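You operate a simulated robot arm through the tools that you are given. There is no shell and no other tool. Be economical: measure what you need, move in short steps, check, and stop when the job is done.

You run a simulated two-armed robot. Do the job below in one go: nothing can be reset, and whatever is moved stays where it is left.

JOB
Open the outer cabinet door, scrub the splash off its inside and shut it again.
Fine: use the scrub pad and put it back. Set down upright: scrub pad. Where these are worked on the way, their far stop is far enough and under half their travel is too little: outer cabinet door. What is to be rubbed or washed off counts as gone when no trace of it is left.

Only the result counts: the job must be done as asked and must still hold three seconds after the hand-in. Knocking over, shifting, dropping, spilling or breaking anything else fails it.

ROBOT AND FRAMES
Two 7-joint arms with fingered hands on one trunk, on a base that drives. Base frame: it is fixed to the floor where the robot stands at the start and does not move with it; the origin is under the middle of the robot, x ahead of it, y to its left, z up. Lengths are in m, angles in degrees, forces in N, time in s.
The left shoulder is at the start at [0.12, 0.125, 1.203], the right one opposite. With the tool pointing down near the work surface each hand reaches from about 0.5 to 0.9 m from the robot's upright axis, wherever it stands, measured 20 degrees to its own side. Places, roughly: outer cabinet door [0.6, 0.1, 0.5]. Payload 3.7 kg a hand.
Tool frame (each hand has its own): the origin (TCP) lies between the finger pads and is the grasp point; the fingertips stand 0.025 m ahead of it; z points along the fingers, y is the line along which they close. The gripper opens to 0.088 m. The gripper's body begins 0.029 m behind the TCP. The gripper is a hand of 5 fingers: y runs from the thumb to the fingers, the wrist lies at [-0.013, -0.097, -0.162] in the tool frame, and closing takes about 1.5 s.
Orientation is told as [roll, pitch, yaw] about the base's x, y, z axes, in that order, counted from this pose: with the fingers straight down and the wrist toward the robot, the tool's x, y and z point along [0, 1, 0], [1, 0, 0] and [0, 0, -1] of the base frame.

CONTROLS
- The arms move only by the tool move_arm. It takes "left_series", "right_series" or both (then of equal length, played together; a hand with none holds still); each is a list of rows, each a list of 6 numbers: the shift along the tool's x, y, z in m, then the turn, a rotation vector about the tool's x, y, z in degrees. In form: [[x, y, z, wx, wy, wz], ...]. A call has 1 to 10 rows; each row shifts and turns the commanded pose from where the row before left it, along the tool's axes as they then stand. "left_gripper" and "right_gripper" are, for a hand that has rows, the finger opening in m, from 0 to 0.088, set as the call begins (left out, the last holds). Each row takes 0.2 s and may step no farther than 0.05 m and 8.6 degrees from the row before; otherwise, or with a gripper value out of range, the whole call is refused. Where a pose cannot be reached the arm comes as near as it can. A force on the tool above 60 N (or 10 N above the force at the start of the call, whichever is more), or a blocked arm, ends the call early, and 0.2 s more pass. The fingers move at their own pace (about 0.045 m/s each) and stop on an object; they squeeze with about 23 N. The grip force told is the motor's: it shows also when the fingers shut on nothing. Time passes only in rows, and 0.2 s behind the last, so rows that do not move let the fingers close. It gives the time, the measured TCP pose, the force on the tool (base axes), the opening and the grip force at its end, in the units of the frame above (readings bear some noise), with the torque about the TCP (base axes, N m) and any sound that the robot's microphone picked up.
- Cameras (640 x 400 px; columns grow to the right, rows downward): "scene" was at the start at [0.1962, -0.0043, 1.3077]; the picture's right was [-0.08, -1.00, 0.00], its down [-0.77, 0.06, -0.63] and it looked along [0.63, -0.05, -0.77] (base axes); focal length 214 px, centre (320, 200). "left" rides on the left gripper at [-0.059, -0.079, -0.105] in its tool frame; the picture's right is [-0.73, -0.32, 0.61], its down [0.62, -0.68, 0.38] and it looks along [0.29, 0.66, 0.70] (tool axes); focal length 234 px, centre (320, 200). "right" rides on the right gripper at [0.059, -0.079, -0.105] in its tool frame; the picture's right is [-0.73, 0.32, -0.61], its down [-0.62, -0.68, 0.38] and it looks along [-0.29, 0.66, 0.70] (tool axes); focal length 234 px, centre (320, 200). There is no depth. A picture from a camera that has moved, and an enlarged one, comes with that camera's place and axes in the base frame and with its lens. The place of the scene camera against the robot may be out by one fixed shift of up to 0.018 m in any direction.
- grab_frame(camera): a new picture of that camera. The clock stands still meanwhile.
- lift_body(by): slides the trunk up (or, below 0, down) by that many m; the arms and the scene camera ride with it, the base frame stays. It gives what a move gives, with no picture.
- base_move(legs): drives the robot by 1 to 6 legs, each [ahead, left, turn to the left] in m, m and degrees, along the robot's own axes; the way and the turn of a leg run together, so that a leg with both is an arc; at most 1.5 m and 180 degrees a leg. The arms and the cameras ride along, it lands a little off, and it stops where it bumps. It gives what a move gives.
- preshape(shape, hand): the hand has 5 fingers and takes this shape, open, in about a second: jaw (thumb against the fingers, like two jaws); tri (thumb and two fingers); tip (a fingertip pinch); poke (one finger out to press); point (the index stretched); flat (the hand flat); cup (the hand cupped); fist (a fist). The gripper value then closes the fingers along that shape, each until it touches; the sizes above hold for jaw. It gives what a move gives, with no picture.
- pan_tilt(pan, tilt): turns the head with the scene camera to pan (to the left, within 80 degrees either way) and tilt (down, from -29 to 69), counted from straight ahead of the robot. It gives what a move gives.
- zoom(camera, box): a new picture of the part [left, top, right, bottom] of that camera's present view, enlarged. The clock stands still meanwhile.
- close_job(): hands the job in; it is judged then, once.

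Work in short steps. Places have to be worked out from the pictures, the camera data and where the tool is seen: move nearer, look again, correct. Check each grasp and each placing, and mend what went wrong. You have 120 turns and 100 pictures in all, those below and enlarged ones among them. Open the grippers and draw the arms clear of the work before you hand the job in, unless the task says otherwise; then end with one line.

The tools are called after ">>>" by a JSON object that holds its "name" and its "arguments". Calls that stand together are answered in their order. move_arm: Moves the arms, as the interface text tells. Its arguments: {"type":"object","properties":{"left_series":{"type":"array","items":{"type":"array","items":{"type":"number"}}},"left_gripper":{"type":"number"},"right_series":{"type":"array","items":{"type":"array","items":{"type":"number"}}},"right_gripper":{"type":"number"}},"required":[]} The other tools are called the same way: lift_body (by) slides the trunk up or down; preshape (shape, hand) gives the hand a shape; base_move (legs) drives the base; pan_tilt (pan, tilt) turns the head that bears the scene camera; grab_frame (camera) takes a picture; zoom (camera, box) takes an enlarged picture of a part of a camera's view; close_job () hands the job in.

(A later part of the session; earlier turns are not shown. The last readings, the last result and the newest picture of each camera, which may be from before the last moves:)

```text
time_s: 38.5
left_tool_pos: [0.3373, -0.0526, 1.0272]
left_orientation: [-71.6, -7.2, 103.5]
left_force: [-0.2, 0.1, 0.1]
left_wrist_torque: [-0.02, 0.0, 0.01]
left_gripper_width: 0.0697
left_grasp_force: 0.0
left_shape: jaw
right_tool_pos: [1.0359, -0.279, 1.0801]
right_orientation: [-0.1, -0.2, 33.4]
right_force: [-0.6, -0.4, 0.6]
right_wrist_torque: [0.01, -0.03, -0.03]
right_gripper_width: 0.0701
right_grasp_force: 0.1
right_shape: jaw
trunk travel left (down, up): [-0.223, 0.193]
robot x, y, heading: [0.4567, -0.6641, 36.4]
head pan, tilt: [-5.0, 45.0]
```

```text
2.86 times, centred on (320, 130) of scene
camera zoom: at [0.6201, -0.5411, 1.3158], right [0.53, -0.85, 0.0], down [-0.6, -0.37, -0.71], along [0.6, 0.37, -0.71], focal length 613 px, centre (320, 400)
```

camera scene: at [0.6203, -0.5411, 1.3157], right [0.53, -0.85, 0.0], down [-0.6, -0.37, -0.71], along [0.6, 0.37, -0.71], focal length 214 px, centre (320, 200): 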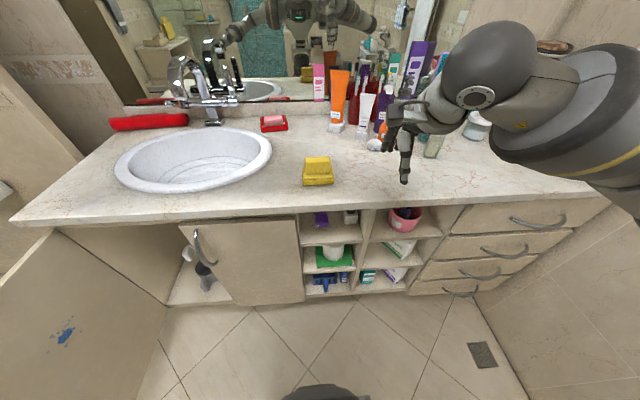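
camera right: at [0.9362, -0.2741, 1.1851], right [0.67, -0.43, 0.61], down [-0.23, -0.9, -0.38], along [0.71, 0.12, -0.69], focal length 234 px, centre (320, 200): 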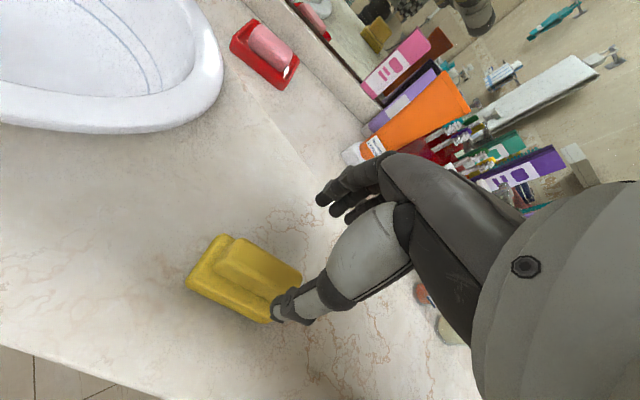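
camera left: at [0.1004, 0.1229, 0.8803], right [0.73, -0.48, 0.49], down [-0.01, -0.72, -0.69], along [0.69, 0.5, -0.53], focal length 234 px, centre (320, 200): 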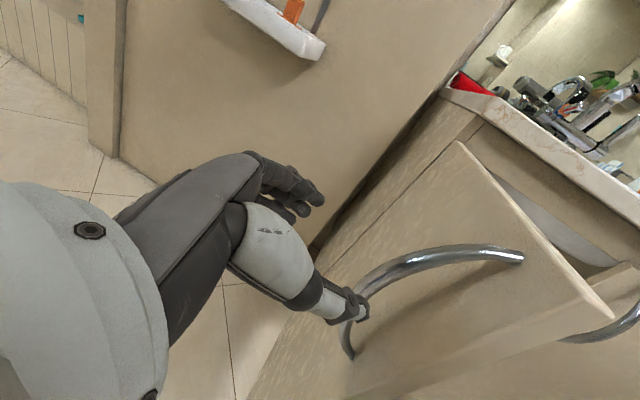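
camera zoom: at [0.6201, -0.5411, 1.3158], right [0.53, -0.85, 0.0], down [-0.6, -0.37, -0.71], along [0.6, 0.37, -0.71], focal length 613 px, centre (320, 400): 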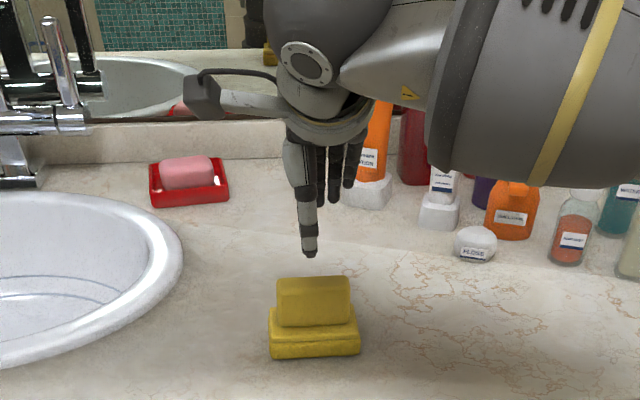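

The grip top appears exactly where the tool axis projects, so I descend in two stages.

>>> {"name": "move_arm", "arguments": {"right_series": [[0, 0, 0.035, 0, 0, 0], [0, 0, 0.03, 0, 0, 0], [0, 0, 0.02, 0, 0, 0], [0, 0, 0, 0, 0, 0]]}}

>>> {"name": "grab_frame", "arguments": {"camera": "right"}}

>>> {"name": "zoom", "arguments": {"camera": "scene", "box": [260, 100, 380, 200]}}

```text
time_s: 39.5
left_tool_pos: [0.3382, -0.0516, 1.0276]
left_orientation: [-71.7, -7.2, 103.6]
left_force: [-0.1, -0.7, 0.2]
left_wrist_torque: [-0.01, -0.04, 0.0]
left_gripper_width: 0.0699
left_grasp_force: 0.1
left_shape: jaw
right_tool_pos: [1.0365, -0.278, 0.9943]
right_orientation: [0.0, -0.1, 33.5]
right_force: [0.6, 1.1, 0.0]
right_wrist_torque: [0.02, -0.03, 0.0]
right_gripper_width: 0.0701
right_grasp_force: 0.1
right_shape: jaw
trunk travel left (down, up): [-0.223, 0.193]
robot x, y, heading: [0.4556, -0.6612, 36.9]
head pan, tilt: [-5.0, 45.0]
```

```text
65 pictures are left
camera right: at [0.9368, -0.2741, 1.0995], right [0.67, -0.43, 0.61], down [-0.23, -0.9, -0.38], along [0.71, 0.12, -0.69], focal length 234 px, centre (320, 200)
```

right: 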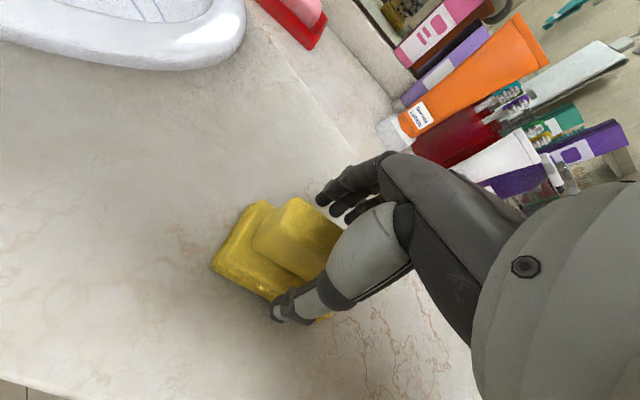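

```text
4.00 times, centred on (320, 150) of scene
camera zoom: at [0.6202, -0.5413, 1.3158], right [0.53, -0.85, 0.0], down [-0.6, -0.37, -0.71], along [0.6, 0.37, -0.71], focal length 858 px, centre (320, 400)
```

zoom: 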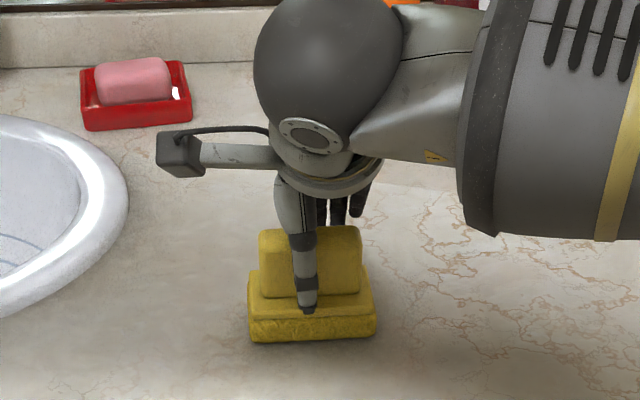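

The hand straddles the grip. I go down 0.02 m more and close.

>>> {"name": "move_arm", "arguments": {"right_series": [[0, 0, 0.02, 0, 0, 0], [0, 0, 0, 0, 0, 0]]}}

>>> {"name": "move_arm", "arguments": {"right_series": [[0, 0, 0, 0, 0, 0], [0, 0, 0, 0, 0, 0], [0, 0, 0, 0, 0, 0], [0, 0, 0, 0, 0, 0], [0, 0, 0, 0, 0, 0], [0, 0, 0, 0, 0, 0], [0, 0, 0, 0, 0, 0], [0, 0, 0, 0, 0, 0]], "right_gripper": 0.0}}

>>> {"name": "zoom", "arguments": {"camera": "scene", "box": [260, 100, 380, 200]}}

>>> {"name": "grab_frame", "arguments": {"camera": "right"}}

```text
time_s: 40.1
left_tool_pos: [0.338, -0.0515, 1.0283]
left_orientation: [-71.6, -7.2, 103.5]
left_force: [-0.7, -0.3, 0.6]
left_wrist_torque: [-0.01, -0.01, 0.02]
left_gripper_width: 0.07
left_grasp_force: 0.0
left_shape: jaw
right_tool_pos: [1.0366, -0.2795, 0.975]
right_orientation: [0.0, -0.1, 33.4]
right_force: [0.0, 0.6, 0.2]
right_wrist_torque: [-0.02, -0.01, 0.0]
right_gripper_width: 0.0701
right_grasp_force: 0.0
right_shape: jaw
trunk travel left (down, up): [-0.223, 0.193]
robot x, y, heading: [0.4581, -0.6637, 36.6]
head pan, tilt: [-5.0, 45.0]
```

```text
time_s: 41.9
left_tool_pos: [0.3384, -0.0523, 1.0293]
left_orientation: [-71.6, -7.3, 103.5]
left_force: [-0.4, 0.3, 0.6]
left_wrist_torque: [-0.02, 0.01, 0.01]
left_gripper_width: 0.07
left_grasp_force: 0.1
left_shape: jaw
right_tool_pos: [1.0358, -0.2783, 0.9748]
right_orientation: [0.0, -0.1, 33.5]
right_force: [-0.6, 0.9, 5.7]
right_wrist_torque: [0.05, -0.12, 0.06]
right_gripper_width: 0.0461
right_grasp_force: 23.4
right_shape: jaw
trunk travel left (down, up): [-0.223, 0.193]
robot x, y, heading: [0.455, -0.663, 36.8]
head pan, tilt: [-5.0, 45.0]
```

```text
4.00 times, centred on (320, 150) of scene
camera zoom: at [0.6198, -0.5415, 1.3159], right [0.53, -0.85, 0.0], down [-0.6, -0.37, -0.71], along [0.6, 0.37, -0.71], focal length 858 px, centre (320, 400)
```

zoom: 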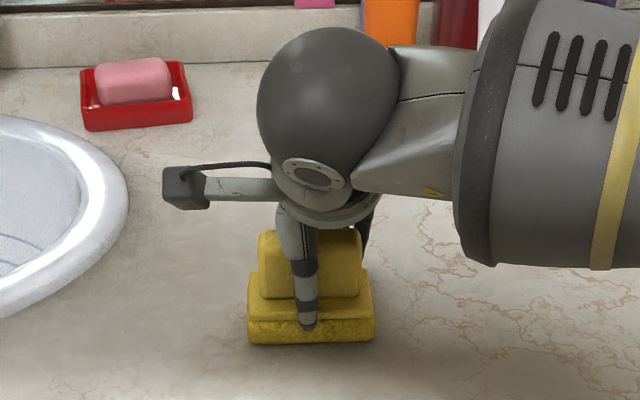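

```text
62 pictures are left
camera right: at [0.9369, -0.2745, 1.08], right [0.67, -0.43, 0.61], down [-0.23, -0.9, -0.39], along [0.71, 0.12, -0.69], focal length 234 px, centre (320, 200)
```

right: 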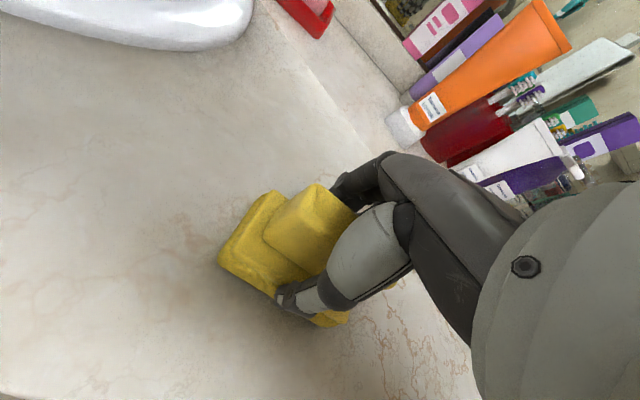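

The fingers stopped at 0.046 m with full squeeze. I lift gently to test the hold.

>>> {"name": "move_arm", "arguments": {"right_series": [[0, 0, -0.02, 0, 0, 0], [0, 0, -0.03, 0, 0, 0], [0, 0, 0, 0, 0, 0]]}}

>>> {"name": "zoom", "arguments": {"camera": "scene", "box": [260, 100, 380, 200]}}

>>> {"name": "grab_frame", "arguments": {"camera": "right"}}

```text
time_s: 42.7
left_tool_pos: [0.3392, -0.0531, 1.0274]
left_orientation: [-71.6, -7.2, 103.5]
left_force: [0.4, 0.6, 0.0]
left_wrist_torque: [-0.03, -0.01, 0.04]
left_gripper_width: 0.0699
left_grasp_force: 0.2
left_shape: jaw
right_tool_pos: [1.0368, -0.2784, 1.0245]
right_orientation: [0.0, 0.0, 33.4]
right_force: [0.0, 0.0, -0.8]
right_wrist_torque: [0.01, -0.01, -0.03]
right_gripper_width: 0.0457
right_grasp_force: 23.0
right_shape: jaw
trunk travel left (down, up): [-0.223, 0.193]
robot x, y, heading: [0.4534, -0.6631, 37.1]
head pan, tilt: [-5.0, 45.0]
```

```text
4.00 times, centred on (320, 150) of scene
camera zoom: at [0.6208, -0.541, 1.3155], right [0.53, -0.85, 0.0], down [-0.6, -0.37, -0.71], along [0.6, 0.37, -0.71], focal length 858 px, centre (320, 400)
```

zoom: 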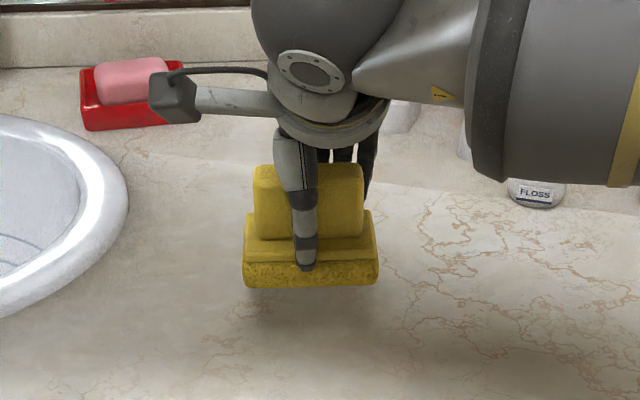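

```text
60 pictures are left
camera right: at [0.9379, -0.2742, 1.1288], right [0.67, -0.43, 0.61], down [-0.23, -0.9, -0.38], along [0.71, 0.12, -0.7], focal length 234 px, centre (320, 200)
```

right: 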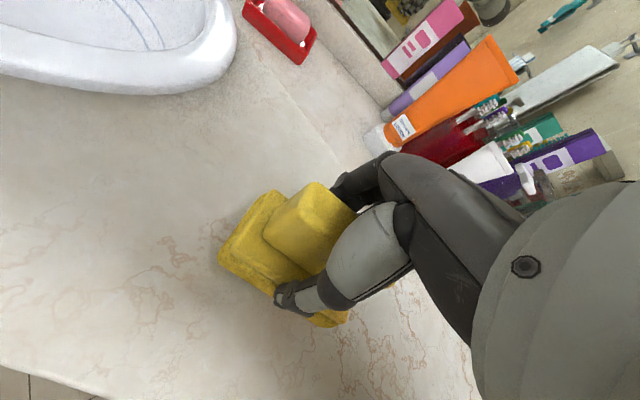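

The pad is lifted cleanly. I raise it, draw it back off the counter, then turn the base toward the open door. To put it back later I need TCP (1.036,-0.278,0.975), yaw 33.5.

>>> {"name": "move_arm", "arguments": {"right_series": [[0, 0, -0.045, 0, 0, 0], [0, 0, -0.045, 0, 0, 0], [0, -0.045, -0.02, 0, 0, 0], [0, -0.045, 0, 0, 0, 0], [0, -0.045, 0, 0, 0, 0], [0, -0.045, 0, 0, 0, 0]]}}

>>> {"name": "base_move", "arguments": {"legs": [[0, 0, 48], [0.1, 0.06, 0]]}}

>>> {"name": "pan_tilt", "arguments": {"pan": 10, "tilt": 50}}

>>> {"name": "grab_frame", "arguments": {"camera": "scene"}}

```text
time_s: 44.1
left_tool_pos: [0.3379, -0.0518, 1.0281]
left_orientation: [-71.7, -7.3, 103.6]
left_force: [-0.3, -0.2, 0.6]
left_wrist_torque: [0.02, 0.03, 0.0]
left_gripper_width: 0.07
left_grasp_force: 0.0
left_shape: jaw
right_tool_pos: [0.8851, -0.3775, 1.1346]
right_orientation: [0.0, -0.1, 33.3]
right_force: [0.5, 0.4, -1.3]
right_wrist_torque: [0.01, 0.01, -0.02]
right_gripper_width: 0.0455
right_grasp_force: 23.6
right_shape: jaw
trunk travel left (down, up): [-0.223, 0.193]
robot x, y, heading: [0.4542, -0.6606, 36.8]
head pan, tilt: [-5.0, 45.0]
```

```text
time_s: 47.5
left_tool_pos: [-0.1245, -0.2336, 1.0268]
left_orientation: [-71.6, -7.2, 151.3]
left_force: [-0.8, 0.0, -0.2]
left_wrist_torque: [0.01, 0.03, 0.02]
left_gripper_width: 0.0699
left_grasp_force: 0.1
left_shape: jaw
right_tool_pos: [0.4849, -0.048, 1.1357]
right_orientation: [-0.1, 0.1, 80.9]
right_force: [0.3, 0.2, -0.9]
right_wrist_torque: [0.03, 0.0, 0.02]
right_gripper_width: 0.0456
right_grasp_force: 22.6
right_shape: jaw
trunk travel left (down, up): [-0.223, 0.193]
robot x, y, heading: [0.4086, -0.5577, 84.6]
head pan, tilt: [-5.0, 45.0]
```

```text
time_s: 48.3
left_tool_pos: [-0.1231, -0.2347, 1.0285]
left_orientation: [-71.7, -7.2, 151.2]
left_force: [-0.9, -0.3, 0.0]
left_wrist_torque: [-0.01, 0.0, -0.01]
left_gripper_width: 0.0698
left_grasp_force: 0.0
left_shape: jaw
right_tool_pos: [0.4847, -0.0493, 1.1357]
right_orientation: [0.0, -0.1, 80.9]
right_force: [-0.5, -0.3, -0.7]
right_wrist_torque: [0.0, -0.02, 0.0]
right_gripper_width: 0.0454
right_grasp_force: 22.1
right_shape: jaw
trunk travel left (down, up): [-0.223, 0.193]
robot x, y, heading: [0.4055, -0.5556, 84.4]
head pan, tilt: [10.0, 50.0]
```

```text
59 pictures are left
camera scene: at [0.4053, -0.3532, 1.3088], right [1.0, 0.08, 0.0], down [0.06, -0.76, -0.64], along [-0.05, 0.64, -0.77], focal length 214 px, centre (320, 200)
```

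scene: 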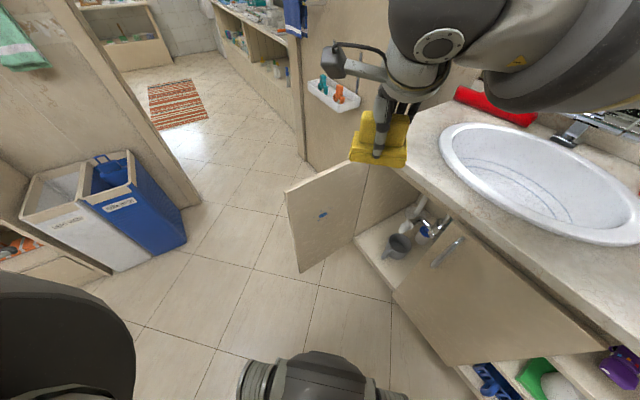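

The layout is clear and the splash is at about (0.375,0.17,0.59). I turn the right hand to a handshake pose so the pad faces forward.

>>> {"name": "move_arm", "arguments": {"right_series": [[0, 0, 0, -4.62, 4.62, 4.62], [0, 0, 0, -4.62, 4.62, 4.62], [0, 0, 0, -4.62, 4.62, 4.62], [0, 0, 0, -4.62, 4.62, 4.62], [0, 0, 0, -4.62, 4.62, 4.62], [0, 0, 0, -4.62, 4.62, 4.62], [0, 0, 0, -4.62, 4.62, 4.62], [0, 0, 0, -4.62, 4.62, 4.62], [0, 0, 0, -4.62, 4.62, 4.62], [0, 0, 0, -4.62, 4.62, 4.62]]}}

>>> {"name": "move_arm", "arguments": {"right_series": [[0, 0, 0, -4.62, 4.62, 4.62], [0, 0, 0, -4.62, 4.62, 4.62], [0, 0, 0, -4.62, 4.62, 4.62], [0, 0, 0, -4.62, 4.62, 4.62], [0, 0, 0, -4.62, 4.62, 4.62], [0, 0, 0, 8.5, 0, 0], [0, 0, 0, 8.5, 0, 0], [0, 0, 0, 8.5, 0, 0], [0, 0, 0, 8.5, 0, 0], [0, 0, 0, 8.5, 0, 0]]}}

>>> {"name": "grab_frame", "arguments": {"camera": "scene"}}

```text
time_s: 50.5
left_tool_pos: [-0.1241, -0.2342, 1.0278]
left_orientation: [-71.7, -7.1, 151.3]
left_force: [0.0, -0.7, -0.5]
left_wrist_torque: [0.02, -0.02, -0.01]
left_gripper_width: 0.0701
left_grasp_force: 0.0
left_shape: jaw
right_tool_pos: [0.4846, -0.0484, 1.137]
right_orientation: [62.1, -17.2, 18.9]
right_force: [0.2, 1.2, -1.8]
right_wrist_torque: [-0.03, -0.01, 0.0]
right_gripper_width: 0.0453
right_grasp_force: 23.1
right_shape: jaw
trunk travel left (down, up): [-0.223, 0.193]
robot x, y, heading: [0.4088, -0.5595, 84.5]
head pan, tilt: [10.0, 50.0]
```

```text
time_s: 51.4
left_tool_pos: [-0.123, -0.2342, 1.0286]
left_orientation: [-71.7, -7.3, 151.3]
left_force: [0.8, -0.1, 0.4]
left_wrist_torque: [-0.03, -0.01, 0.03]
left_gripper_width: 0.0698
left_grasp_force: 0.0
left_shape: jaw
right_tool_pos: [0.5414, -0.0356, 1.1396]
right_orientation: [80.2, -0.1, -9.6]
right_force: [-0.5, 0.7, -0.6]
right_wrist_torque: [0.03, -0.02, 0.02]
right_gripper_width: 0.0457
right_grasp_force: 23.0
right_shape: jaw
trunk travel left (down, up): [-0.223, 0.193]
robot x, y, heading: [0.4069, -0.5554, 84.3]
head pan, tilt: [10.0, 50.0]
stopped in row 4 (right hand): the arm was blocked; the commanded pose is now the measured one
```

```text
58 pictures are left
camera scene: at [0.4062, -0.353, 1.3101], right [1.0, 0.07, 0.0], down [0.06, -0.76, -0.65], along [-0.05, 0.65, -0.76], focal length 214 px, centre (320, 200)
```

scene: 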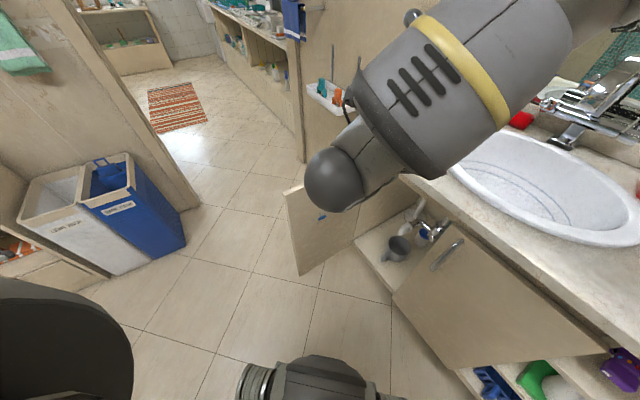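

The arm reports a block. I check from the hand camera.

>>> {"name": "grab_frame", "arguments": {"camera": "right"}}

```text
57 pictures are left
camera right: at [0.4473, -0.1161, 1.2157], right [0.2, -0.77, -0.61], down [-0.62, 0.38, -0.68], along [0.75, 0.52, -0.4], focal length 234 px, centre (320, 200)
```

right: 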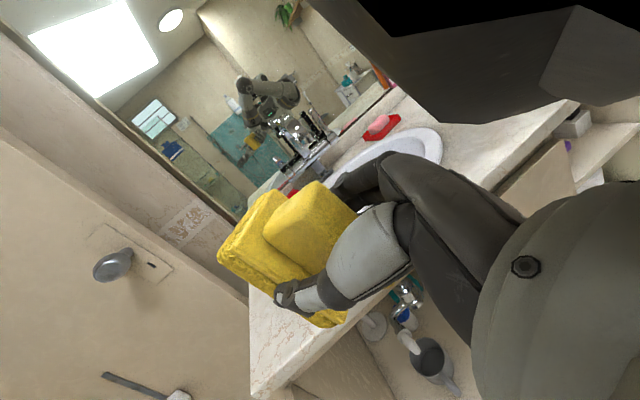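

The pad is held well, but the arm is folded up too close to the body. I move the hand down and slightly left, where it has more room, before levelling and turning.

>>> {"name": "move_arm", "arguments": {"right_series": [[-0.04, -0.015, 0.007, 0, 0, 0], [-0.04, -0.015, 0.007, 0, 0, 0], [-0.04, -0.015, 0.007, 0, 0, 0], [-0.04, -0.015, 0.007, 0, 0, 0], [-0.04, -0.015, 0.007, 0, 0, 0], [-0.04, -0.015, 0.007, 0, 0, 0], [0, 0, 0, 0, 0, 0]]}}

>>> {"name": "grab_frame", "arguments": {"camera": "scene"}}

```text
time_s: 53.0
left_tool_pos: [-0.1239, -0.2348, 1.028]
left_orientation: [-71.7, -7.2, 151.3]
left_force: [-0.2, 0.5, -0.3]
left_wrist_torque: [-0.01, 0.01, -0.03]
left_gripper_width: 0.0698
left_grasp_force: 0.0
left_shape: jaw
right_tool_pos: [0.4518, -0.0193, 0.8958]
right_orientation: [80.7, -0.5, -9.1]
right_force: [-0.5, 0.0, -1.0]
right_wrist_torque: [0.0, 0.0, -0.01]
right_gripper_width: 0.0454
right_grasp_force: 22.8
right_shape: jaw
trunk travel left (down, up): [-0.223, 0.193]
robot x, y, heading: [0.4106, -0.5578, 84.5]
head pan, tilt: [10.0, 50.0]
```

```text
56 pictures are left
camera scene: at [0.4055, -0.3534, 1.3089], right [1.0, 0.08, 0.0], down [0.06, -0.76, -0.64], along [-0.05, 0.64, -0.77], focal length 214 px, centre (320, 200)
```

scene: 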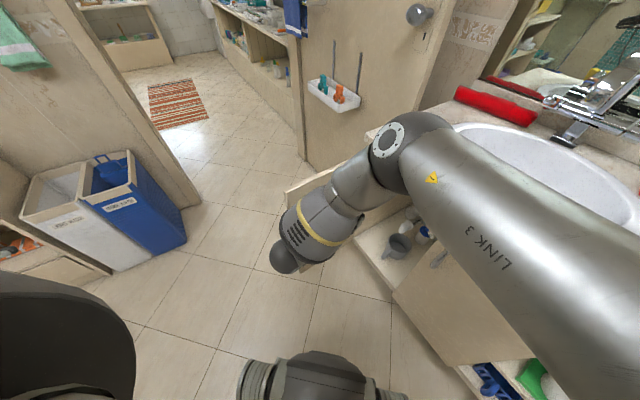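

The arm has taken a bad elbow-forward fold. I reverse out the way I came, then redo the turn farther out in front of the right shoulder, with the base backed off, so the elbow stays low as it did on the left arm.

>>> {"name": "move_arm", "arguments": {"right_series": [[0.04, 0.015, -0.007, 0, 0, 0], [0.04, 0.015, -0.007, 0, 0, 0], [0.04, 0.015, -0.007, 0, 0, 0], [0.04, 0.015, -0.007, 0, 0, 0], [0.04, 0.015, -0.007, 0, 0, 0], [0.04, 0.015, -0.007, 0, 0, 0]]}}

>>> {"name": "base_move", "arguments": {"legs": [[-0.35, 0, 0]]}}

>>> {"name": "move_arm", "arguments": {"right_series": [[0, 0, 0, 4.62, -4.62, -4.62], [0, 0, 0, 4.62, -4.62, -4.62], [0, 0, 0, 4.62, -4.62, -4.62], [0, 0, 0, 4.62, -4.62, -4.62], [0, 0, 0, 4.62, -4.62, -4.62], [0, 0, 0, 4.62, -4.62, -4.62], [0, 0, 0, 4.62, -4.62, -4.62], [0, 0, 0, 4.62, -4.62, -4.62], [0, 0, 0, 4.62, -4.62, -4.62], [0, 0, 0, 4.62, -4.62, -4.62]]}}

>>> {"name": "move_arm", "arguments": {"right_series": [[0, 0, 0, 4.62, -4.62, -4.62], [0, 0, 0, 4.62, -4.62, -4.62], [0, 0, 0, 4.62, -4.62, -4.62], [0, 0, 0, 4.62, -4.62, -4.62], [0, 0, 0, 0, 0, 0]]}}

>>> {"name": "grab_frame", "arguments": {"camera": "scene"}}

```text
time_s: 54.4
left_tool_pos: [-0.1231, -0.2347, 1.0288]
left_orientation: [-71.6, -7.2, 151.3]
left_force: [0.0, -0.2, 0.6]
left_wrist_torque: [0.0, 0.01, -0.01]
left_gripper_width: 0.0698
left_grasp_force: 0.0
left_shape: jaw
right_tool_pos: [0.5395, -0.0352, 1.1434]
right_orientation: [80.5, -0.6, -9.1]
right_force: [-0.9, 0.4, -0.7]
right_wrist_torque: [-0.04, -0.01, 0.04]
right_gripper_width: 0.045
right_grasp_force: 23.1
right_shape: jaw
trunk travel left (down, up): [-0.223, 0.193]
robot x, y, heading: [0.4046, -0.5604, 84.3]
head pan, tilt: [10.0, 50.0]
```

```text
time_s: 56.7
left_tool_pos: [-0.1578, -0.5857, 1.0284]
left_orientation: [-71.7, -7.2, 151.5]
left_force: [0.5, -0.4, -0.1]
left_wrist_torque: [-0.01, 0.03, -0.02]
left_gripper_width: 0.0698
left_grasp_force: 0.0
left_shape: jaw
right_tool_pos: [0.503, -0.384, 1.1435]
right_orientation: [80.6, -0.7, -8.9]
right_force: [0.8, 0.6, -0.7]
right_wrist_torque: [0.03, 0.02, -0.02]
right_gripper_width: 0.045
right_grasp_force: 23.3
right_shape: jaw
trunk travel left (down, up): [-0.223, 0.193]
robot x, y, heading: [0.3741, -0.907, 84.7]
head pan, tilt: [10.0, 50.0]
```

```text
time_s: 58.9
left_tool_pos: [-0.1582, -0.5851, 1.0289]
left_orientation: [-71.6, -7.2, 151.5]
left_force: [0.4, 0.0, 0.8]
left_wrist_torque: [-0.02, -0.01, 0.01]
left_gripper_width: 0.0699
left_grasp_force: 0.0
left_shape: jaw
right_tool_pos: [0.504, -0.3825, 1.1428]
right_orientation: [22.9, -8.8, 54.3]
right_force: [0.1, 0.5, -0.8]
right_wrist_torque: [0.03, -0.01, -0.01]
right_gripper_width: 0.0451
right_grasp_force: 23.0
right_shape: jaw
trunk travel left (down, up): [-0.223, 0.193]
robot x, y, heading: [0.3747, -0.9071, 85.1]
head pan, tilt: [10.0, 50.0]
```

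```text
time_s: 60.1
left_tool_pos: [-0.1581, -0.5846, 1.0298]
left_orientation: [-71.7, -7.2, 151.5]
left_force: [-0.7, -0.2, -0.1]
left_wrist_torque: [-0.01, 0.0, -0.02]
left_gripper_width: 0.0697
left_grasp_force: 0.2
left_shape: jaw
right_tool_pos: [0.503, -0.3826, 1.1428]
right_orientation: [3.5, 5.0, 76.4]
right_force: [0.4, -0.4, -1.1]
right_wrist_torque: [0.01, 0.0, 0.0]
right_gripper_width: 0.045
right_grasp_force: 22.9
right_shape: jaw
trunk travel left (down, up): [-0.223, 0.193]
robot x, y, heading: [0.3721, -0.9057, 84.8]
head pan, tilt: [10.0, 50.0]
```

```text
55 pictures are left
camera scene: at [0.3716, -0.7019, 1.3088], right [1.0, 0.08, 0.0], down [0.06, -0.76, -0.64], along [-0.05, 0.64, -0.77], focal length 214 px, centre (320, 200)
```

scene: 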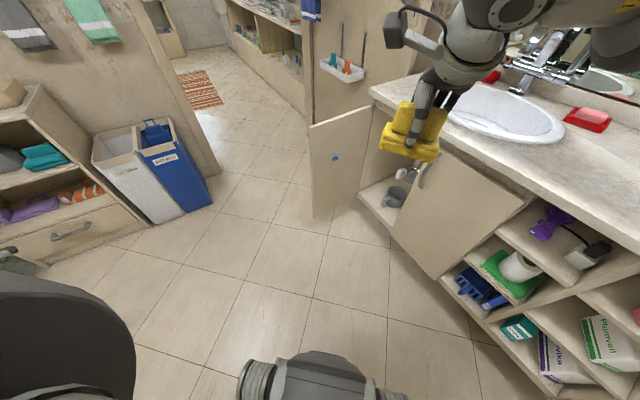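

The arm is unfolded again. I shift the hand out to about 0.6 m ahead and 0.28 m right, then redo the handshake turn there.

>>> {"name": "move_arm", "arguments": {"right_series": [[-0.047, 0.015, 0, 0, 0, 0], [-0.047, 0.015, 0, 0, 0, 0], [-0.047, 0.015, 0, 0, 0, 0], [-0.047, 0.015, 0, 0, 0, 0], [0, 0, 0, -4.62, 4.62, 4.62], [0, 0, 0, -4.62, 4.62, 4.62], [0, 0, 0, -4.62, 4.62, 4.62], [0, 0, 0, -4.62, 4.62, 4.62], [0, 0, 0, -4.62, 4.62, 4.62], [0, 0, 0, -4.62, 4.62, 4.62]]}}

>>> {"name": "move_arm", "arguments": {"right_series": [[0, 0, 0, -4.62, 4.62, 4.62], [0, 0, 0, -4.62, 4.62, 4.62], [0, 0, 0, -4.62, 4.62, 4.62], [0, 0, 0, -4.62, 4.62, 4.62], [0, 0, 0, -4.62, 4.62, 4.62], [0, 0, 0, -4.62, 4.62, 4.62], [0, 0, 0, -4.62, 4.62, 4.62], [0, 0, 0, -4.62, 4.62, 4.62], [0, 0, 0, 0, 0, 0]]}}

>>> {"name": "grab_frame", "arguments": {"camera": "scene"}}

```text
time_s: 62.3
left_tool_pos: [-0.1576, -0.5843, 1.0287]
left_orientation: [-71.7, -7.1, 151.5]
left_force: [1.2, 0.9, 0.3]
left_wrist_torque: [-0.02, 0.0, 0.01]
left_gripper_width: 0.0699
left_grasp_force: 0.0
left_shape: jaw
right_tool_pos: [0.6991, -0.369, 1.1275]
right_orientation: [34.9, -12.7, 41.2]
right_force: [-0.2, 0.5, -0.9]
right_wrist_torque: [-0.01, 0.02, 0.01]
right_gripper_width: 0.0451
right_grasp_force: 22.9
right_shape: jaw
trunk travel left (down, up): [-0.223, 0.193]
robot x, y, heading: [0.3737, -0.9065, 84.6]
head pan, tilt: [10.0, 50.0]
```

```text
time_s: 64.3
left_tool_pos: [-0.1577, -0.5846, 1.0276]
left_orientation: [-71.7, -7.2, 151.5]
left_force: [0.3, 0.3, -0.4]
left_wrist_torque: [0.01, 0.01, 0.01]
left_gripper_width: 0.0699
left_grasp_force: 0.0
left_shape: jaw
right_tool_pos: [0.6697, -0.3626, 1.1233]
right_orientation: [69.1, -6.2, 6.7]
right_force: [-0.1, -0.2, -1.2]
right_wrist_torque: [-0.02, -0.01, 0.01]
right_gripper_width: 0.0448
right_grasp_force: 22.8
right_shape: jaw
right hand out of reach, approached as far as the arm can: row 3, 4, 5, 6
trunk travel left (down, up): [-0.223, 0.193]
robot x, y, heading: [0.3719, -0.9045, 85.0]
head pan, tilt: [10.0, 50.0]
```

```text
54 pictures are left
camera scene: at [0.3718, -0.702, 1.3088], right [1.0, 0.08, 0.0], down [0.06, -0.76, -0.64], along [-0.05, 0.64, -0.77], focal length 214 px, centre (320, 200)
```

scene: 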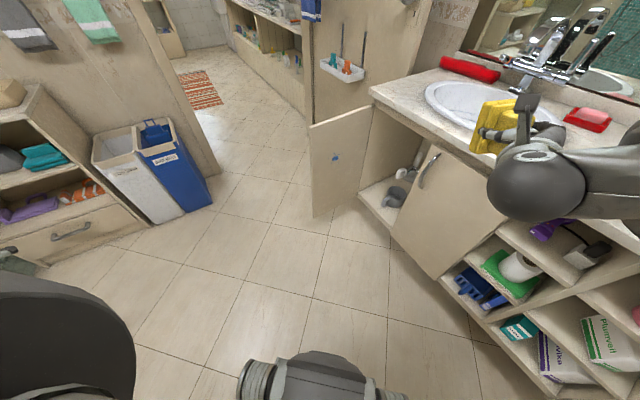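

The pad faces forward with the forearm coming in from the right, so turning the hand left should straighten the wrist. I yaw it about 40° left and level it.

>>> {"name": "move_arm", "arguments": {"right_series": [[0, 0, 0, 8.5, 0, 0], [0, 0, 0, 8.5, 0, 0], [0, 0, 0, 8.5, 0, 0], [0, 0, 0, 8.5, 0, 0], [0, 0, 0, 8, 0, 0], [0, 0, 0, 0, 0, 0]]}}

>>> {"name": "grab_frame", "arguments": {"camera": "scene"}}

```text
time_s: 65.7
left_tool_pos: [-0.1583, -0.5862, 1.0277]
left_orientation: [-71.7, -7.2, 151.5]
left_force: [0.3, 0.3, 0.7]
left_wrist_torque: [0.01, 0.04, -0.05]
left_gripper_width: 0.0699
left_grasp_force: 0.0
left_shape: jaw
right_tool_pos: [0.664, -0.3604, 1.1407]
right_orientation: [70.1, 8.9, 46.2]
right_force: [-0.3, -0.2, -1.0]
right_wrist_torque: [-0.03, -0.01, 0.01]
right_gripper_width: 0.0446
right_grasp_force: 23.1
right_shape: jaw
right hand out of reach, approached as far as the arm can: row 2
trunk travel left (down, up): [-0.223, 0.193]
robot x, y, heading: [0.3763, -0.908, 84.9]
head pan, tilt: [10.0, 50.0]
```

```text
53 pictures are left
camera scene: at [0.3713, -0.7017, 1.3088], right [1.0, 0.08, 0.0], down [0.06, -0.76, -0.64], along [-0.05, 0.64, -0.77], focal length 214 px, centre (320, 200)
```

scene: 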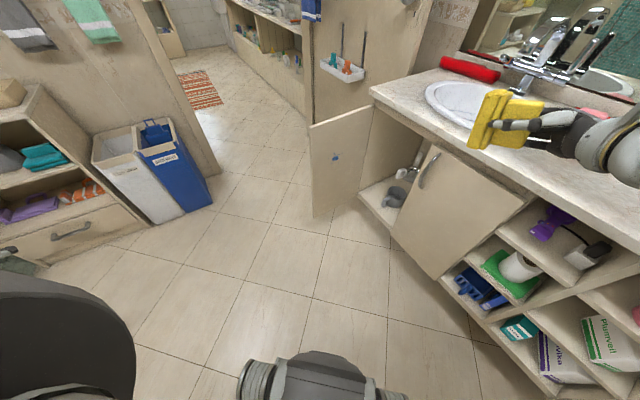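

The pad now faces about 139° with a 20° down-tilt. Before going low I strafe left, away from the counter, then level the pad and lower it step by step to see what the arm can do.

>>> {"name": "base_move", "arguments": {"legs": [[0, 0.25, 0]]}}

>>> {"name": "move_arm", "arguments": {"right_series": [[0, 0, 0, -4, 8, 0], [-0.04, 0, 0, -4, 8, 0], [-0.04, 0, 0, -4, 4, 0], [-0.04, 0, 0, 0, 0, 0], [-0.04, 0, 0, 0, 0, 0], [-0.04, 0, 0, 0, 0, 0], [0, 0, 0, 0, 0, 0]]}}

>>> {"name": "grab_frame", "arguments": {"camera": "scene"}}

```text
time_s: 68.5
left_tool_pos: [-0.4074, -0.5615, 1.0279]
left_orientation: [-71.7, -7.3, 151.6]
left_force: [-1.1, -0.3, -0.2]
left_wrist_torque: [0.03, 0.0, -0.01]
left_gripper_width: 0.0697
left_grasp_force: 0.0
left_shape: jaw
right_tool_pos: [0.4137, -0.3368, 1.1406]
right_orientation: [69.9, 8.9, 46.1]
right_force: [-0.2, -0.2, -0.4]
right_wrist_torque: [0.02, -0.02, 0.01]
right_gripper_width: 0.0444
right_grasp_force: 23.6
right_shape: jaw
trunk travel left (down, up): [-0.223, 0.193]
robot x, y, heading: [0.1219, -0.8827, 84.8]
head pan, tilt: [10.0, 50.0]
```

```text
refused: row 1 steps farther than a row can; nothing moved
```

```text
52 pictures are left
camera scene: at [0.1221, -0.6787, 1.3088], right [1.0, 0.08, 0.0], down [0.06, -0.76, -0.64], along [-0.05, 0.64, -0.77], focal length 214 px, centre (320, 200)
```

scene: 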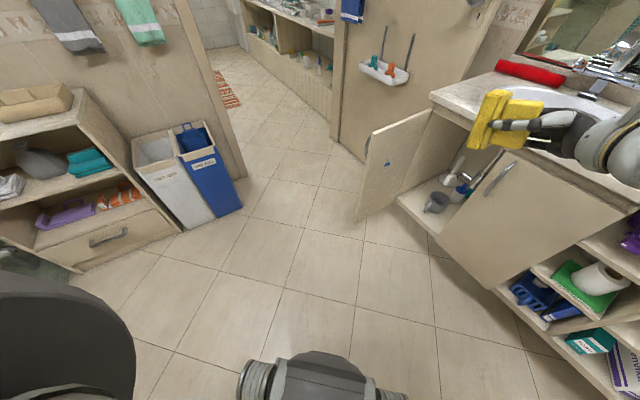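

I redo the call with smaller turns.

>>> {"name": "move_arm", "arguments": {"right_series": [[0, 0, 0, -3, 7.5, 0], [-0.04, 0, 0, -3, 7.5, 0], [-0.04, 0, 0, -3, 5, 0], [-0.04, 0, 0, -3, 0, 0], [-0.04, 0, 0, 0, 0, 0], [-0.04, 0, 0, 0, 0, 0], [0, 0, 0, 0, 0, 0]]}}

>>> {"name": "grab_frame", "arguments": {"camera": "scene"}}

```text
time_s: 70.1
left_tool_pos: [-0.4079, -0.5623, 1.0288]
left_orientation: [-71.7, -7.2, 151.6]
left_force: [0.0, -0.3, 0.5]
left_wrist_torque: [-0.02, 0.02, 0.01]
left_gripper_width: 0.0699
left_grasp_force: 0.1
left_shape: jaw
right_tool_pos: [0.4157, -0.3569, 1.0601]
right_orientation: [77.0, 7.7, 43.3]
right_force: [-0.1, -0.4, -0.2]
right_wrist_torque: [0.01, 0.0, 0.04]
right_gripper_width: 0.0372
right_grasp_force: 22.8
right_shape: jaw
right hand out of reach, approached as far as the arm can: row 2, 3, 4
trunk travel left (down, up): [-0.223, 0.193]
robot x, y, heading: [0.1252, -0.8849, 84.8]
head pan, tilt: [10.0, 50.0]
```

```text
51 pictures are left
camera scene: at [0.122, -0.6785, 1.3087], right [1.0, 0.08, 0.0], down [0.06, -0.76, -0.64], along [-0.05, 0.64, -0.77], focal length 214 px, centre (320, 200)
```

scene: 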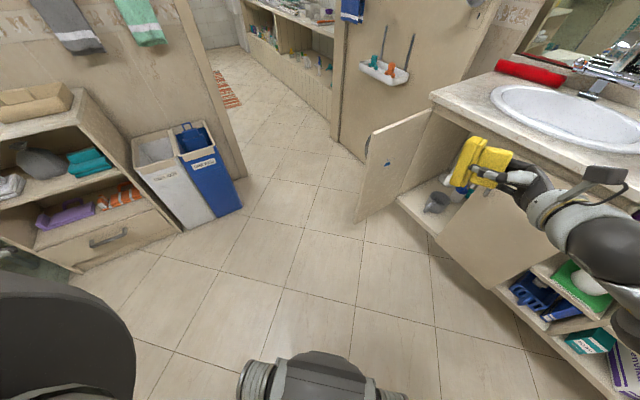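

The grip opening shrank to 0.037 m, so the pad may be slipping. I look closely.

>>> {"name": "grab_frame", "arguments": {"camera": "right"}}

>>> {"name": "zoom", "arguments": {"camera": "scene", "box": [430, 120, 570, 220]}}

```text
50 pictures are left
camera right: at [0.4271, -0.4694, 1.1509], right [0.69, -0.38, -0.61], down [-0.72, -0.36, -0.59], along [0.01, 0.85, -0.52], focal length 234 px, centre (320, 200)
```

right: 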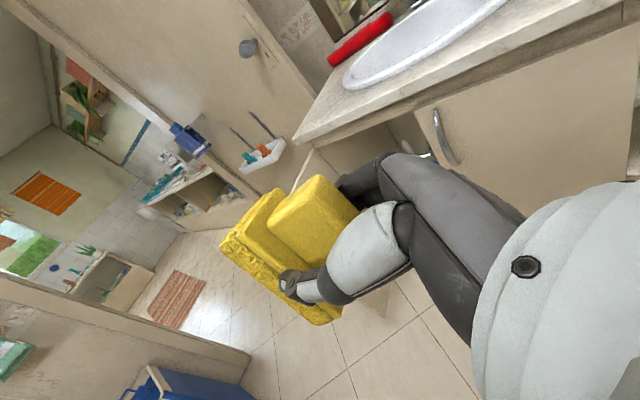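

```text
4.00 times, centred on (500, 170) of scene
camera zoom: at [0.122, -0.6785, 1.3087], right [1.0, 0.08, 0.0], down [0.06, -0.76, -0.64], along [-0.05, 0.64, -0.77], focal length 858 px, centre (-400, 320)
```

zoom: 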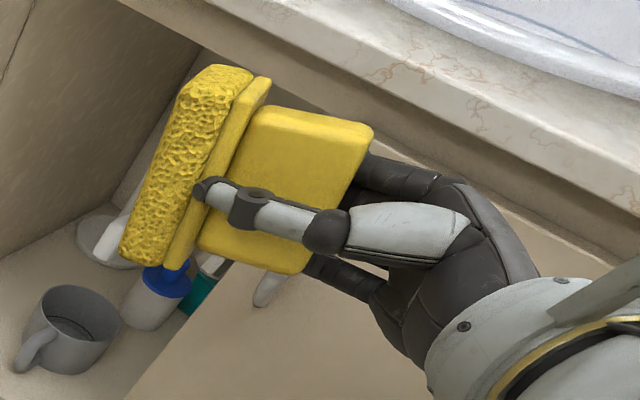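

The grasp is sound: the thumb has moved fully onto the grip block, and the down-tilt is only 13°. Next I lower the trunk fully and check.

>>> {"name": "lift_body", "arguments": {"by": -0.2}}

>>> {"name": "grab_frame", "arguments": {"camera": "scene"}}

```text
time_s: 72.2
left_tool_pos: [-0.4062, -0.5633, 0.8292]
left_orientation: [-71.7, -7.3, 151.6]
left_force: [0.3, -1.0, 0.3]
left_wrist_torque: [0.05, 0.02, 0.0]
left_gripper_width: 0.0699
left_grasp_force: 0.0
left_shape: jaw
right_tool_pos: [0.4167, -0.3559, 0.692]
right_orientation: [57.4, 27.3, 37.5]
right_force: [0.5, 0.3, -0.6]
right_wrist_torque: [-0.02, -0.04, 0.0]
right_gripper_width: 0.0312
right_grasp_force: 23.3
right_shape: jaw
trunk travel left (down, up): [-0.023, 0.393]
robot x, y, heading: [0.1256, -0.8847, 84.9]
head pan, tilt: [10.0, 50.0]
```

```text
48 pictures are left
camera scene: at [0.14, -0.4856, 1.0789], right [1.0, 0.08, 0.0], down [0.06, -0.76, -0.64], along [-0.05, 0.64, -0.77], focal length 214 px, centre (320, 200)
```

scene: 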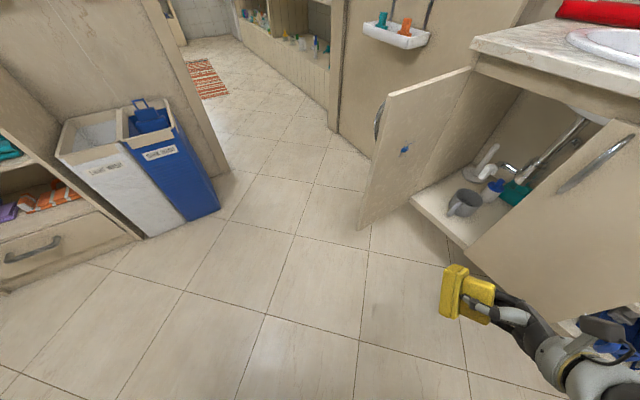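

The hand is at a good height, z 0.69, but tilted about 29° down. I compute the turn to the wanted pose (x up, pad facing 124°) and try it here in free space.

>>> {"name": "move_arm", "arguments": {"right_series": [[0, 0, 0, -1.9, 5.5, -4.2], [0, 0, 0, -1.9, 5.5, -4.2], [0, 0, 0, -1.9, 5.5, -4.2], [0, 0, 0, -1.9, 5.5, -4.2], [0, 0, 0, -1.9, 5.5, -4.2], [0, 0, 0, -1.9, 5.5, -4.2], [0, 0, 0, 0, 0, 0]]}}

>>> {"name": "zoom", "arguments": {"camera": "scene", "box": [400, 220, 640, 400]}}

```text
time_s: 73.8
left_tool_pos: [-0.4075, -0.5623, 0.8279]
left_orientation: [-71.7, -7.1, 151.6]
left_force: [-0.1, 0.6, 0.5]
left_wrist_torque: [0.03, 0.02, 0.0]
left_gripper_width: 0.0697
left_grasp_force: 0.1
left_shape: jaw
right_tool_pos: [0.418, -0.3554, 0.6914]
right_orientation: [90.2, 0.3, 33.4]
right_force: [-0.5, -0.3, -0.6]
right_wrist_torque: [0.02, 0.0, 0.05]
right_gripper_width: 0.0312
right_grasp_force: 23.1
right_shape: jaw
trunk travel left (down, up): [-0.023, 0.393]
robot x, y, heading: [0.1227, -0.8855, 85.0]
head pan, tilt: [10.0, 50.0]
```

```text
2.22 times, centred on (520, 310) of scene
camera zoom: at [0.14, -0.4852, 1.0787], right [1.0, 0.08, 0.0], down [0.06, -0.76, -0.64], along [-0.05, 0.64, -0.77], focal length 477 px, centre (-124, -44)
```

zoom: 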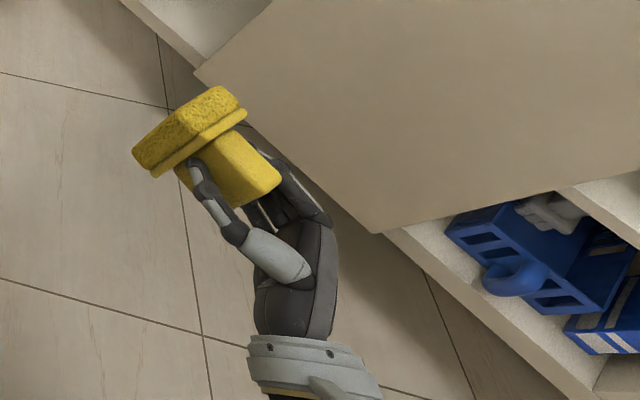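

The pad now faces 124° with the hand level. I lower the hand to splash height, z about 0.6.

>>> {"name": "move_arm", "arguments": {"right_series": [[-0.045, 0, 0, 0, 0, 0], [-0.045, 0, 0, 0, 0, 0], [0, 0, 0, 0, 0, 0]]}}

```text
time_s: 74.6
left_tool_pos: [-0.4074, -0.5623, 0.8285]
left_orientation: [-71.7, -7.2, 151.6]
left_force: [0.0, 0.1, 0.3]
left_wrist_torque: [-0.01, 0.01, 0.05]
left_gripper_width: 0.0701
left_grasp_force: 0.0
left_shape: jaw
right_tool_pos: [0.4164, -0.3559, 0.6045]
right_orientation: [90.2, 0.3, 33.5]
right_force: [0.1, -0.7, -1.1]
right_wrist_torque: [0.0, -0.05, 0.02]
right_gripper_width: 0.031
right_grasp_force: 23.0
right_shape: jaw
trunk travel left (down, up): [-0.023, 0.393]
robot x, y, heading: [0.1247, -0.885, 84.5]
head pan, tilt: [10.0, 50.0]
```

Height reached with the pad still level. I drive forward so the pad sits about 0.1 m short of the splash.

>>> {"name": "base_move", "arguments": {"legs": [[0.33, -0.015, 0]]}}

>>> {"name": "pan_tilt", "arguments": {"pan": -5, "tilt": 50}}

>>> {"name": "grab_frame", "arguments": {"camera": "scene"}}

>>> {"name": "grab_frame", "arguments": {"camera": "right"}}

```text
time_s: 76.8
left_tool_pos: [-0.3625, -0.2342, 0.8282]
left_orientation: [-71.6, -7.1, 151.5]
left_force: [-0.1, -0.2, 0.9]
left_wrist_torque: [0.0, -0.01, 0.01]
left_gripper_width: 0.0701
left_grasp_force: 0.1
left_shape: jaw
right_tool_pos: [0.4611, -0.0276, 0.6038]
right_orientation: [90.1, 0.3, 33.4]
right_force: [-0.6, 0.3, -1.0]
right_wrist_torque: [-0.01, -0.02, 0.0]
right_gripper_width: 0.0313
right_grasp_force: 22.7
right_shape: jaw
trunk travel left (down, up): [-0.023, 0.393]
robot x, y, heading: [0.1694, -0.557, 84.7]
head pan, tilt: [10.0, 50.0]
```

```text
time_s: 77.6
left_tool_pos: [-0.3622, -0.2343, 0.8273]
left_orientation: [-71.6, -7.2, 151.7]
left_force: [-0.7, -0.6, 1.1]
left_wrist_torque: [0.0, -0.05, -0.01]
left_gripper_width: 0.07
left_grasp_force: 0.0
left_shape: jaw
right_tool_pos: [0.462, -0.0275, 0.6025]
right_orientation: [90.2, 0.3, 33.5]
right_force: [-1.1, 0.3, -0.8]
right_wrist_torque: [-0.02, -0.01, 0.01]
right_gripper_width: 0.0315
right_grasp_force: 23.1
right_shape: jaw
trunk travel left (down, up): [-0.023, 0.393]
robot x, y, heading: [0.1695, -0.5527, 84.9]
head pan, tilt: [-5.0, 50.0]
```

```text
46 pictures are left
camera scene: at [0.2048, -0.1582, 1.0787], right [0.98, -0.18, 0.0], down [-0.14, -0.75, -0.64], along [0.11, 0.63, -0.77], focal length 214 px, centre (320, 200)
```

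scene: 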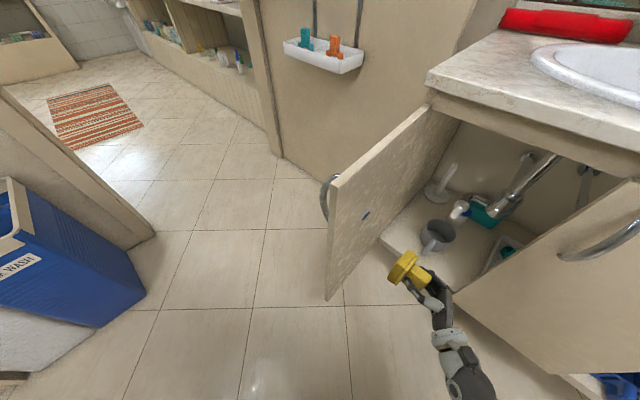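

```text
45 pictures are left
camera right: at [0.4527, -0.1604, 0.6621], right [0.6, -0.33, -0.73], down [-0.78, -0.06, -0.62], along [0.16, 0.94, -0.29], focal length 234 px, centre (320, 200)
```

right: 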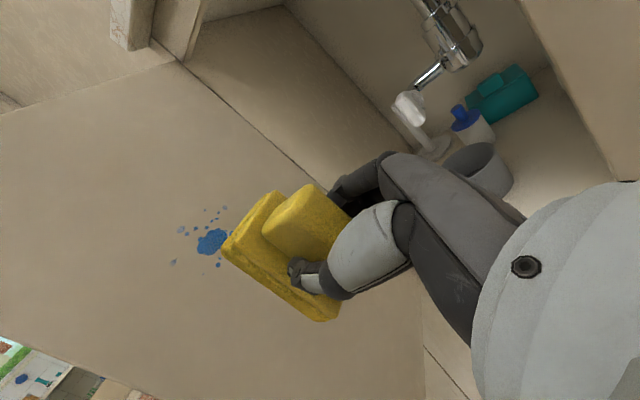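

The splash triangulates to about (0.381,0.142,0.64), which is 0.186 m ahead of the TCP, 0.027 right and 0.037 up. I align with it and close to near contact.

>>> {"name": "move_arm", "arguments": {"right_series": [[0.037, 0.0265, 0, 0, 0, 0], [0, 0, 0.04, 0, 0, 0], [0, 0, 0.04, 0, 0, 0], [0, 0, 0, 0, 0, 0]]}}

>>> {"name": "grab_frame", "arguments": {"camera": "right"}}

>>> {"name": "zoom", "arguments": {"camera": "scene", "box": [300, 150, 460, 300]}}

```text
time_s: 78.6
left_tool_pos: [-0.3618, -0.2341, 0.8284]
left_orientation: [-71.7, -7.2, 151.6]
left_force: [0.7, -0.3, 0.4]
left_wrist_torque: [0.04, 0.02, -0.01]
left_gripper_width: 0.07
left_grasp_force: 0.0
left_shape: jaw
right_tool_pos: [0.4386, 0.0536, 0.6404]
right_orientation: [90.1, 0.2, 33.5]
right_force: [0.2, -0.3, -0.9]
right_wrist_torque: [0.01, 0.01, 0.01]
right_gripper_width: 0.031
right_grasp_force: 22.4
right_shape: jaw
trunk travel left (down, up): [-0.023, 0.393]
robot x, y, heading: [0.1716, -0.5556, 85.1]
head pan, tilt: [-5.0, 50.0]
```

```text
44 pictures are left
camera right: at [0.4306, -0.0788, 0.6979], right [0.6, -0.33, -0.73], down [-0.78, -0.06, -0.62], along [0.16, 0.94, -0.29], focal length 234 px, centre (320, 200)
```

right: 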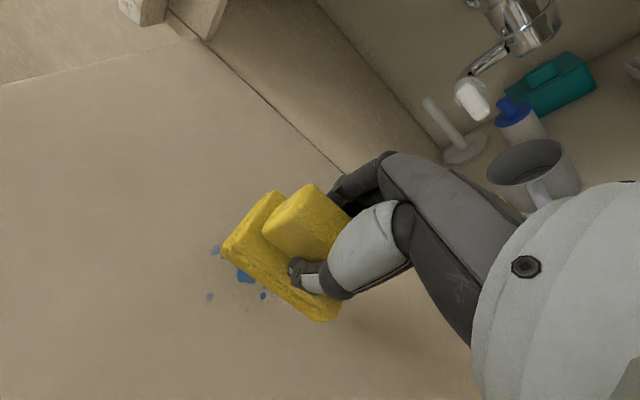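

```text
2.67 times, centred on (380, 225) of scene
camera zoom: at [0.2048, -0.1582, 1.0787], right [0.98, -0.18, 0.0], down [-0.14, -0.75, -0.64], along [0.11, 0.63, -0.77], focal length 572 px, centre (160, 133)
```

zoom: 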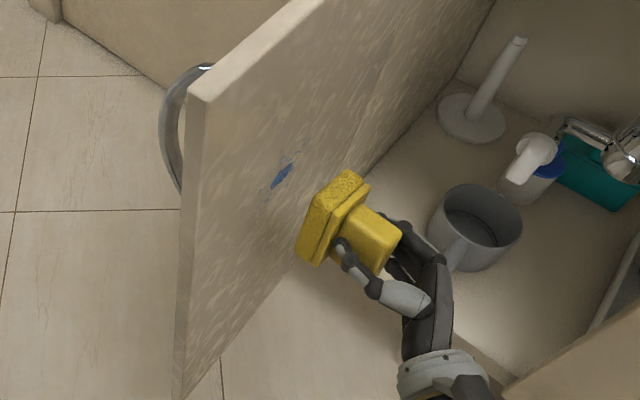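

In both views the approach line leads onto the splash, with a gap of about 0.03–0.04 m. I advance slowly to contact.

>>> {"name": "move_arm", "arguments": {"right_series": [[0, 0, 0.015, 0, 0, 0], [0, 0, 0.01, 0, 0, 0], [0, 0, 0, 0, 0, 0]]}}

>>> {"name": "zoom", "arguments": {"camera": "scene", "box": [300, 150, 460, 300]}}

```text
time_s: 79.4
left_tool_pos: [-0.3621, -0.2345, 0.8285]
left_orientation: [-71.8, -7.1, 151.7]
left_force: [0.5, 0.0, 0.6]
left_wrist_torque: [0.0, -0.04, 0.02]
left_gripper_width: 0.07
left_grasp_force: 0.0
left_shape: jaw
right_tool_pos: [0.4258, 0.0753, 0.6404]
right_orientation: [90.0, 0.3, 33.4]
right_force: [0.2, 0.3, 0.3]
right_wrist_torque: [-0.01, 0.02, 0.02]
right_gripper_width: 0.0312
right_grasp_force: 22.8
right_shape: jaw
trunk travel left (down, up): [-0.023, 0.393]
robot x, y, heading: [0.1685, -0.5556, 84.9]
head pan, tilt: [-5.0, 50.0]
```

```text
2.67 times, centred on (380, 225) of scene
camera zoom: at [0.2048, -0.1582, 1.0787], right [0.98, -0.18, 0.0], down [-0.14, -0.75, -0.64], along [0.11, 0.63, -0.77], focal length 572 px, centre (160, 133)
```

zoom: 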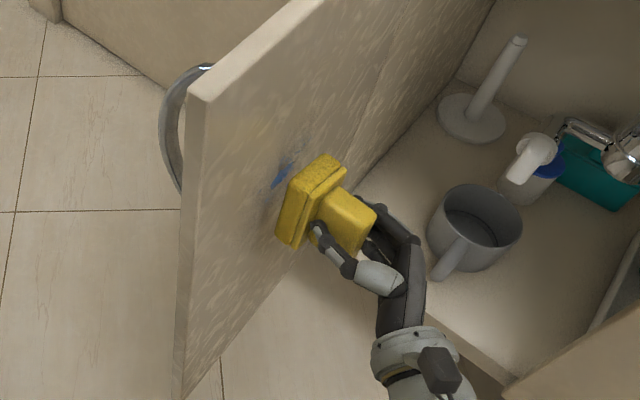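

Nearly touching. I advance a little more until the force shows contact.

>>> {"name": "move_arm", "arguments": {"right_series": [[0, 0, 0.008, 0, 0, 0], [0, 0, 0.006, 0, 0, 0], [0, 0, 0, 0, 0, 0]]}}

```text
time_s: 80.2
left_tool_pos: [-0.3633, -0.2345, 0.8278]
left_orientation: [-71.8, -7.2, 151.5]
left_force: [0.7, 0.2, -0.2]
left_wrist_torque: [0.01, 0.01, -0.02]
left_gripper_width: 0.0697
left_grasp_force: 0.1
left_shape: jaw
right_tool_pos: [0.4175, 0.0864, 0.6407]
right_orientation: [90.1, 0.3, 33.4]
right_force: [0.2, -0.5, -0.4]
right_wrist_torque: [0.01, 0.01, 0.03]
right_gripper_width: 0.0311
right_grasp_force: 22.9
right_shape: jaw
trunk travel left (down, up): [-0.023, 0.393]
robot x, y, heading: [0.1671, -0.5547, 84.8]
head pan, tilt: [-5.0, 50.0]
```

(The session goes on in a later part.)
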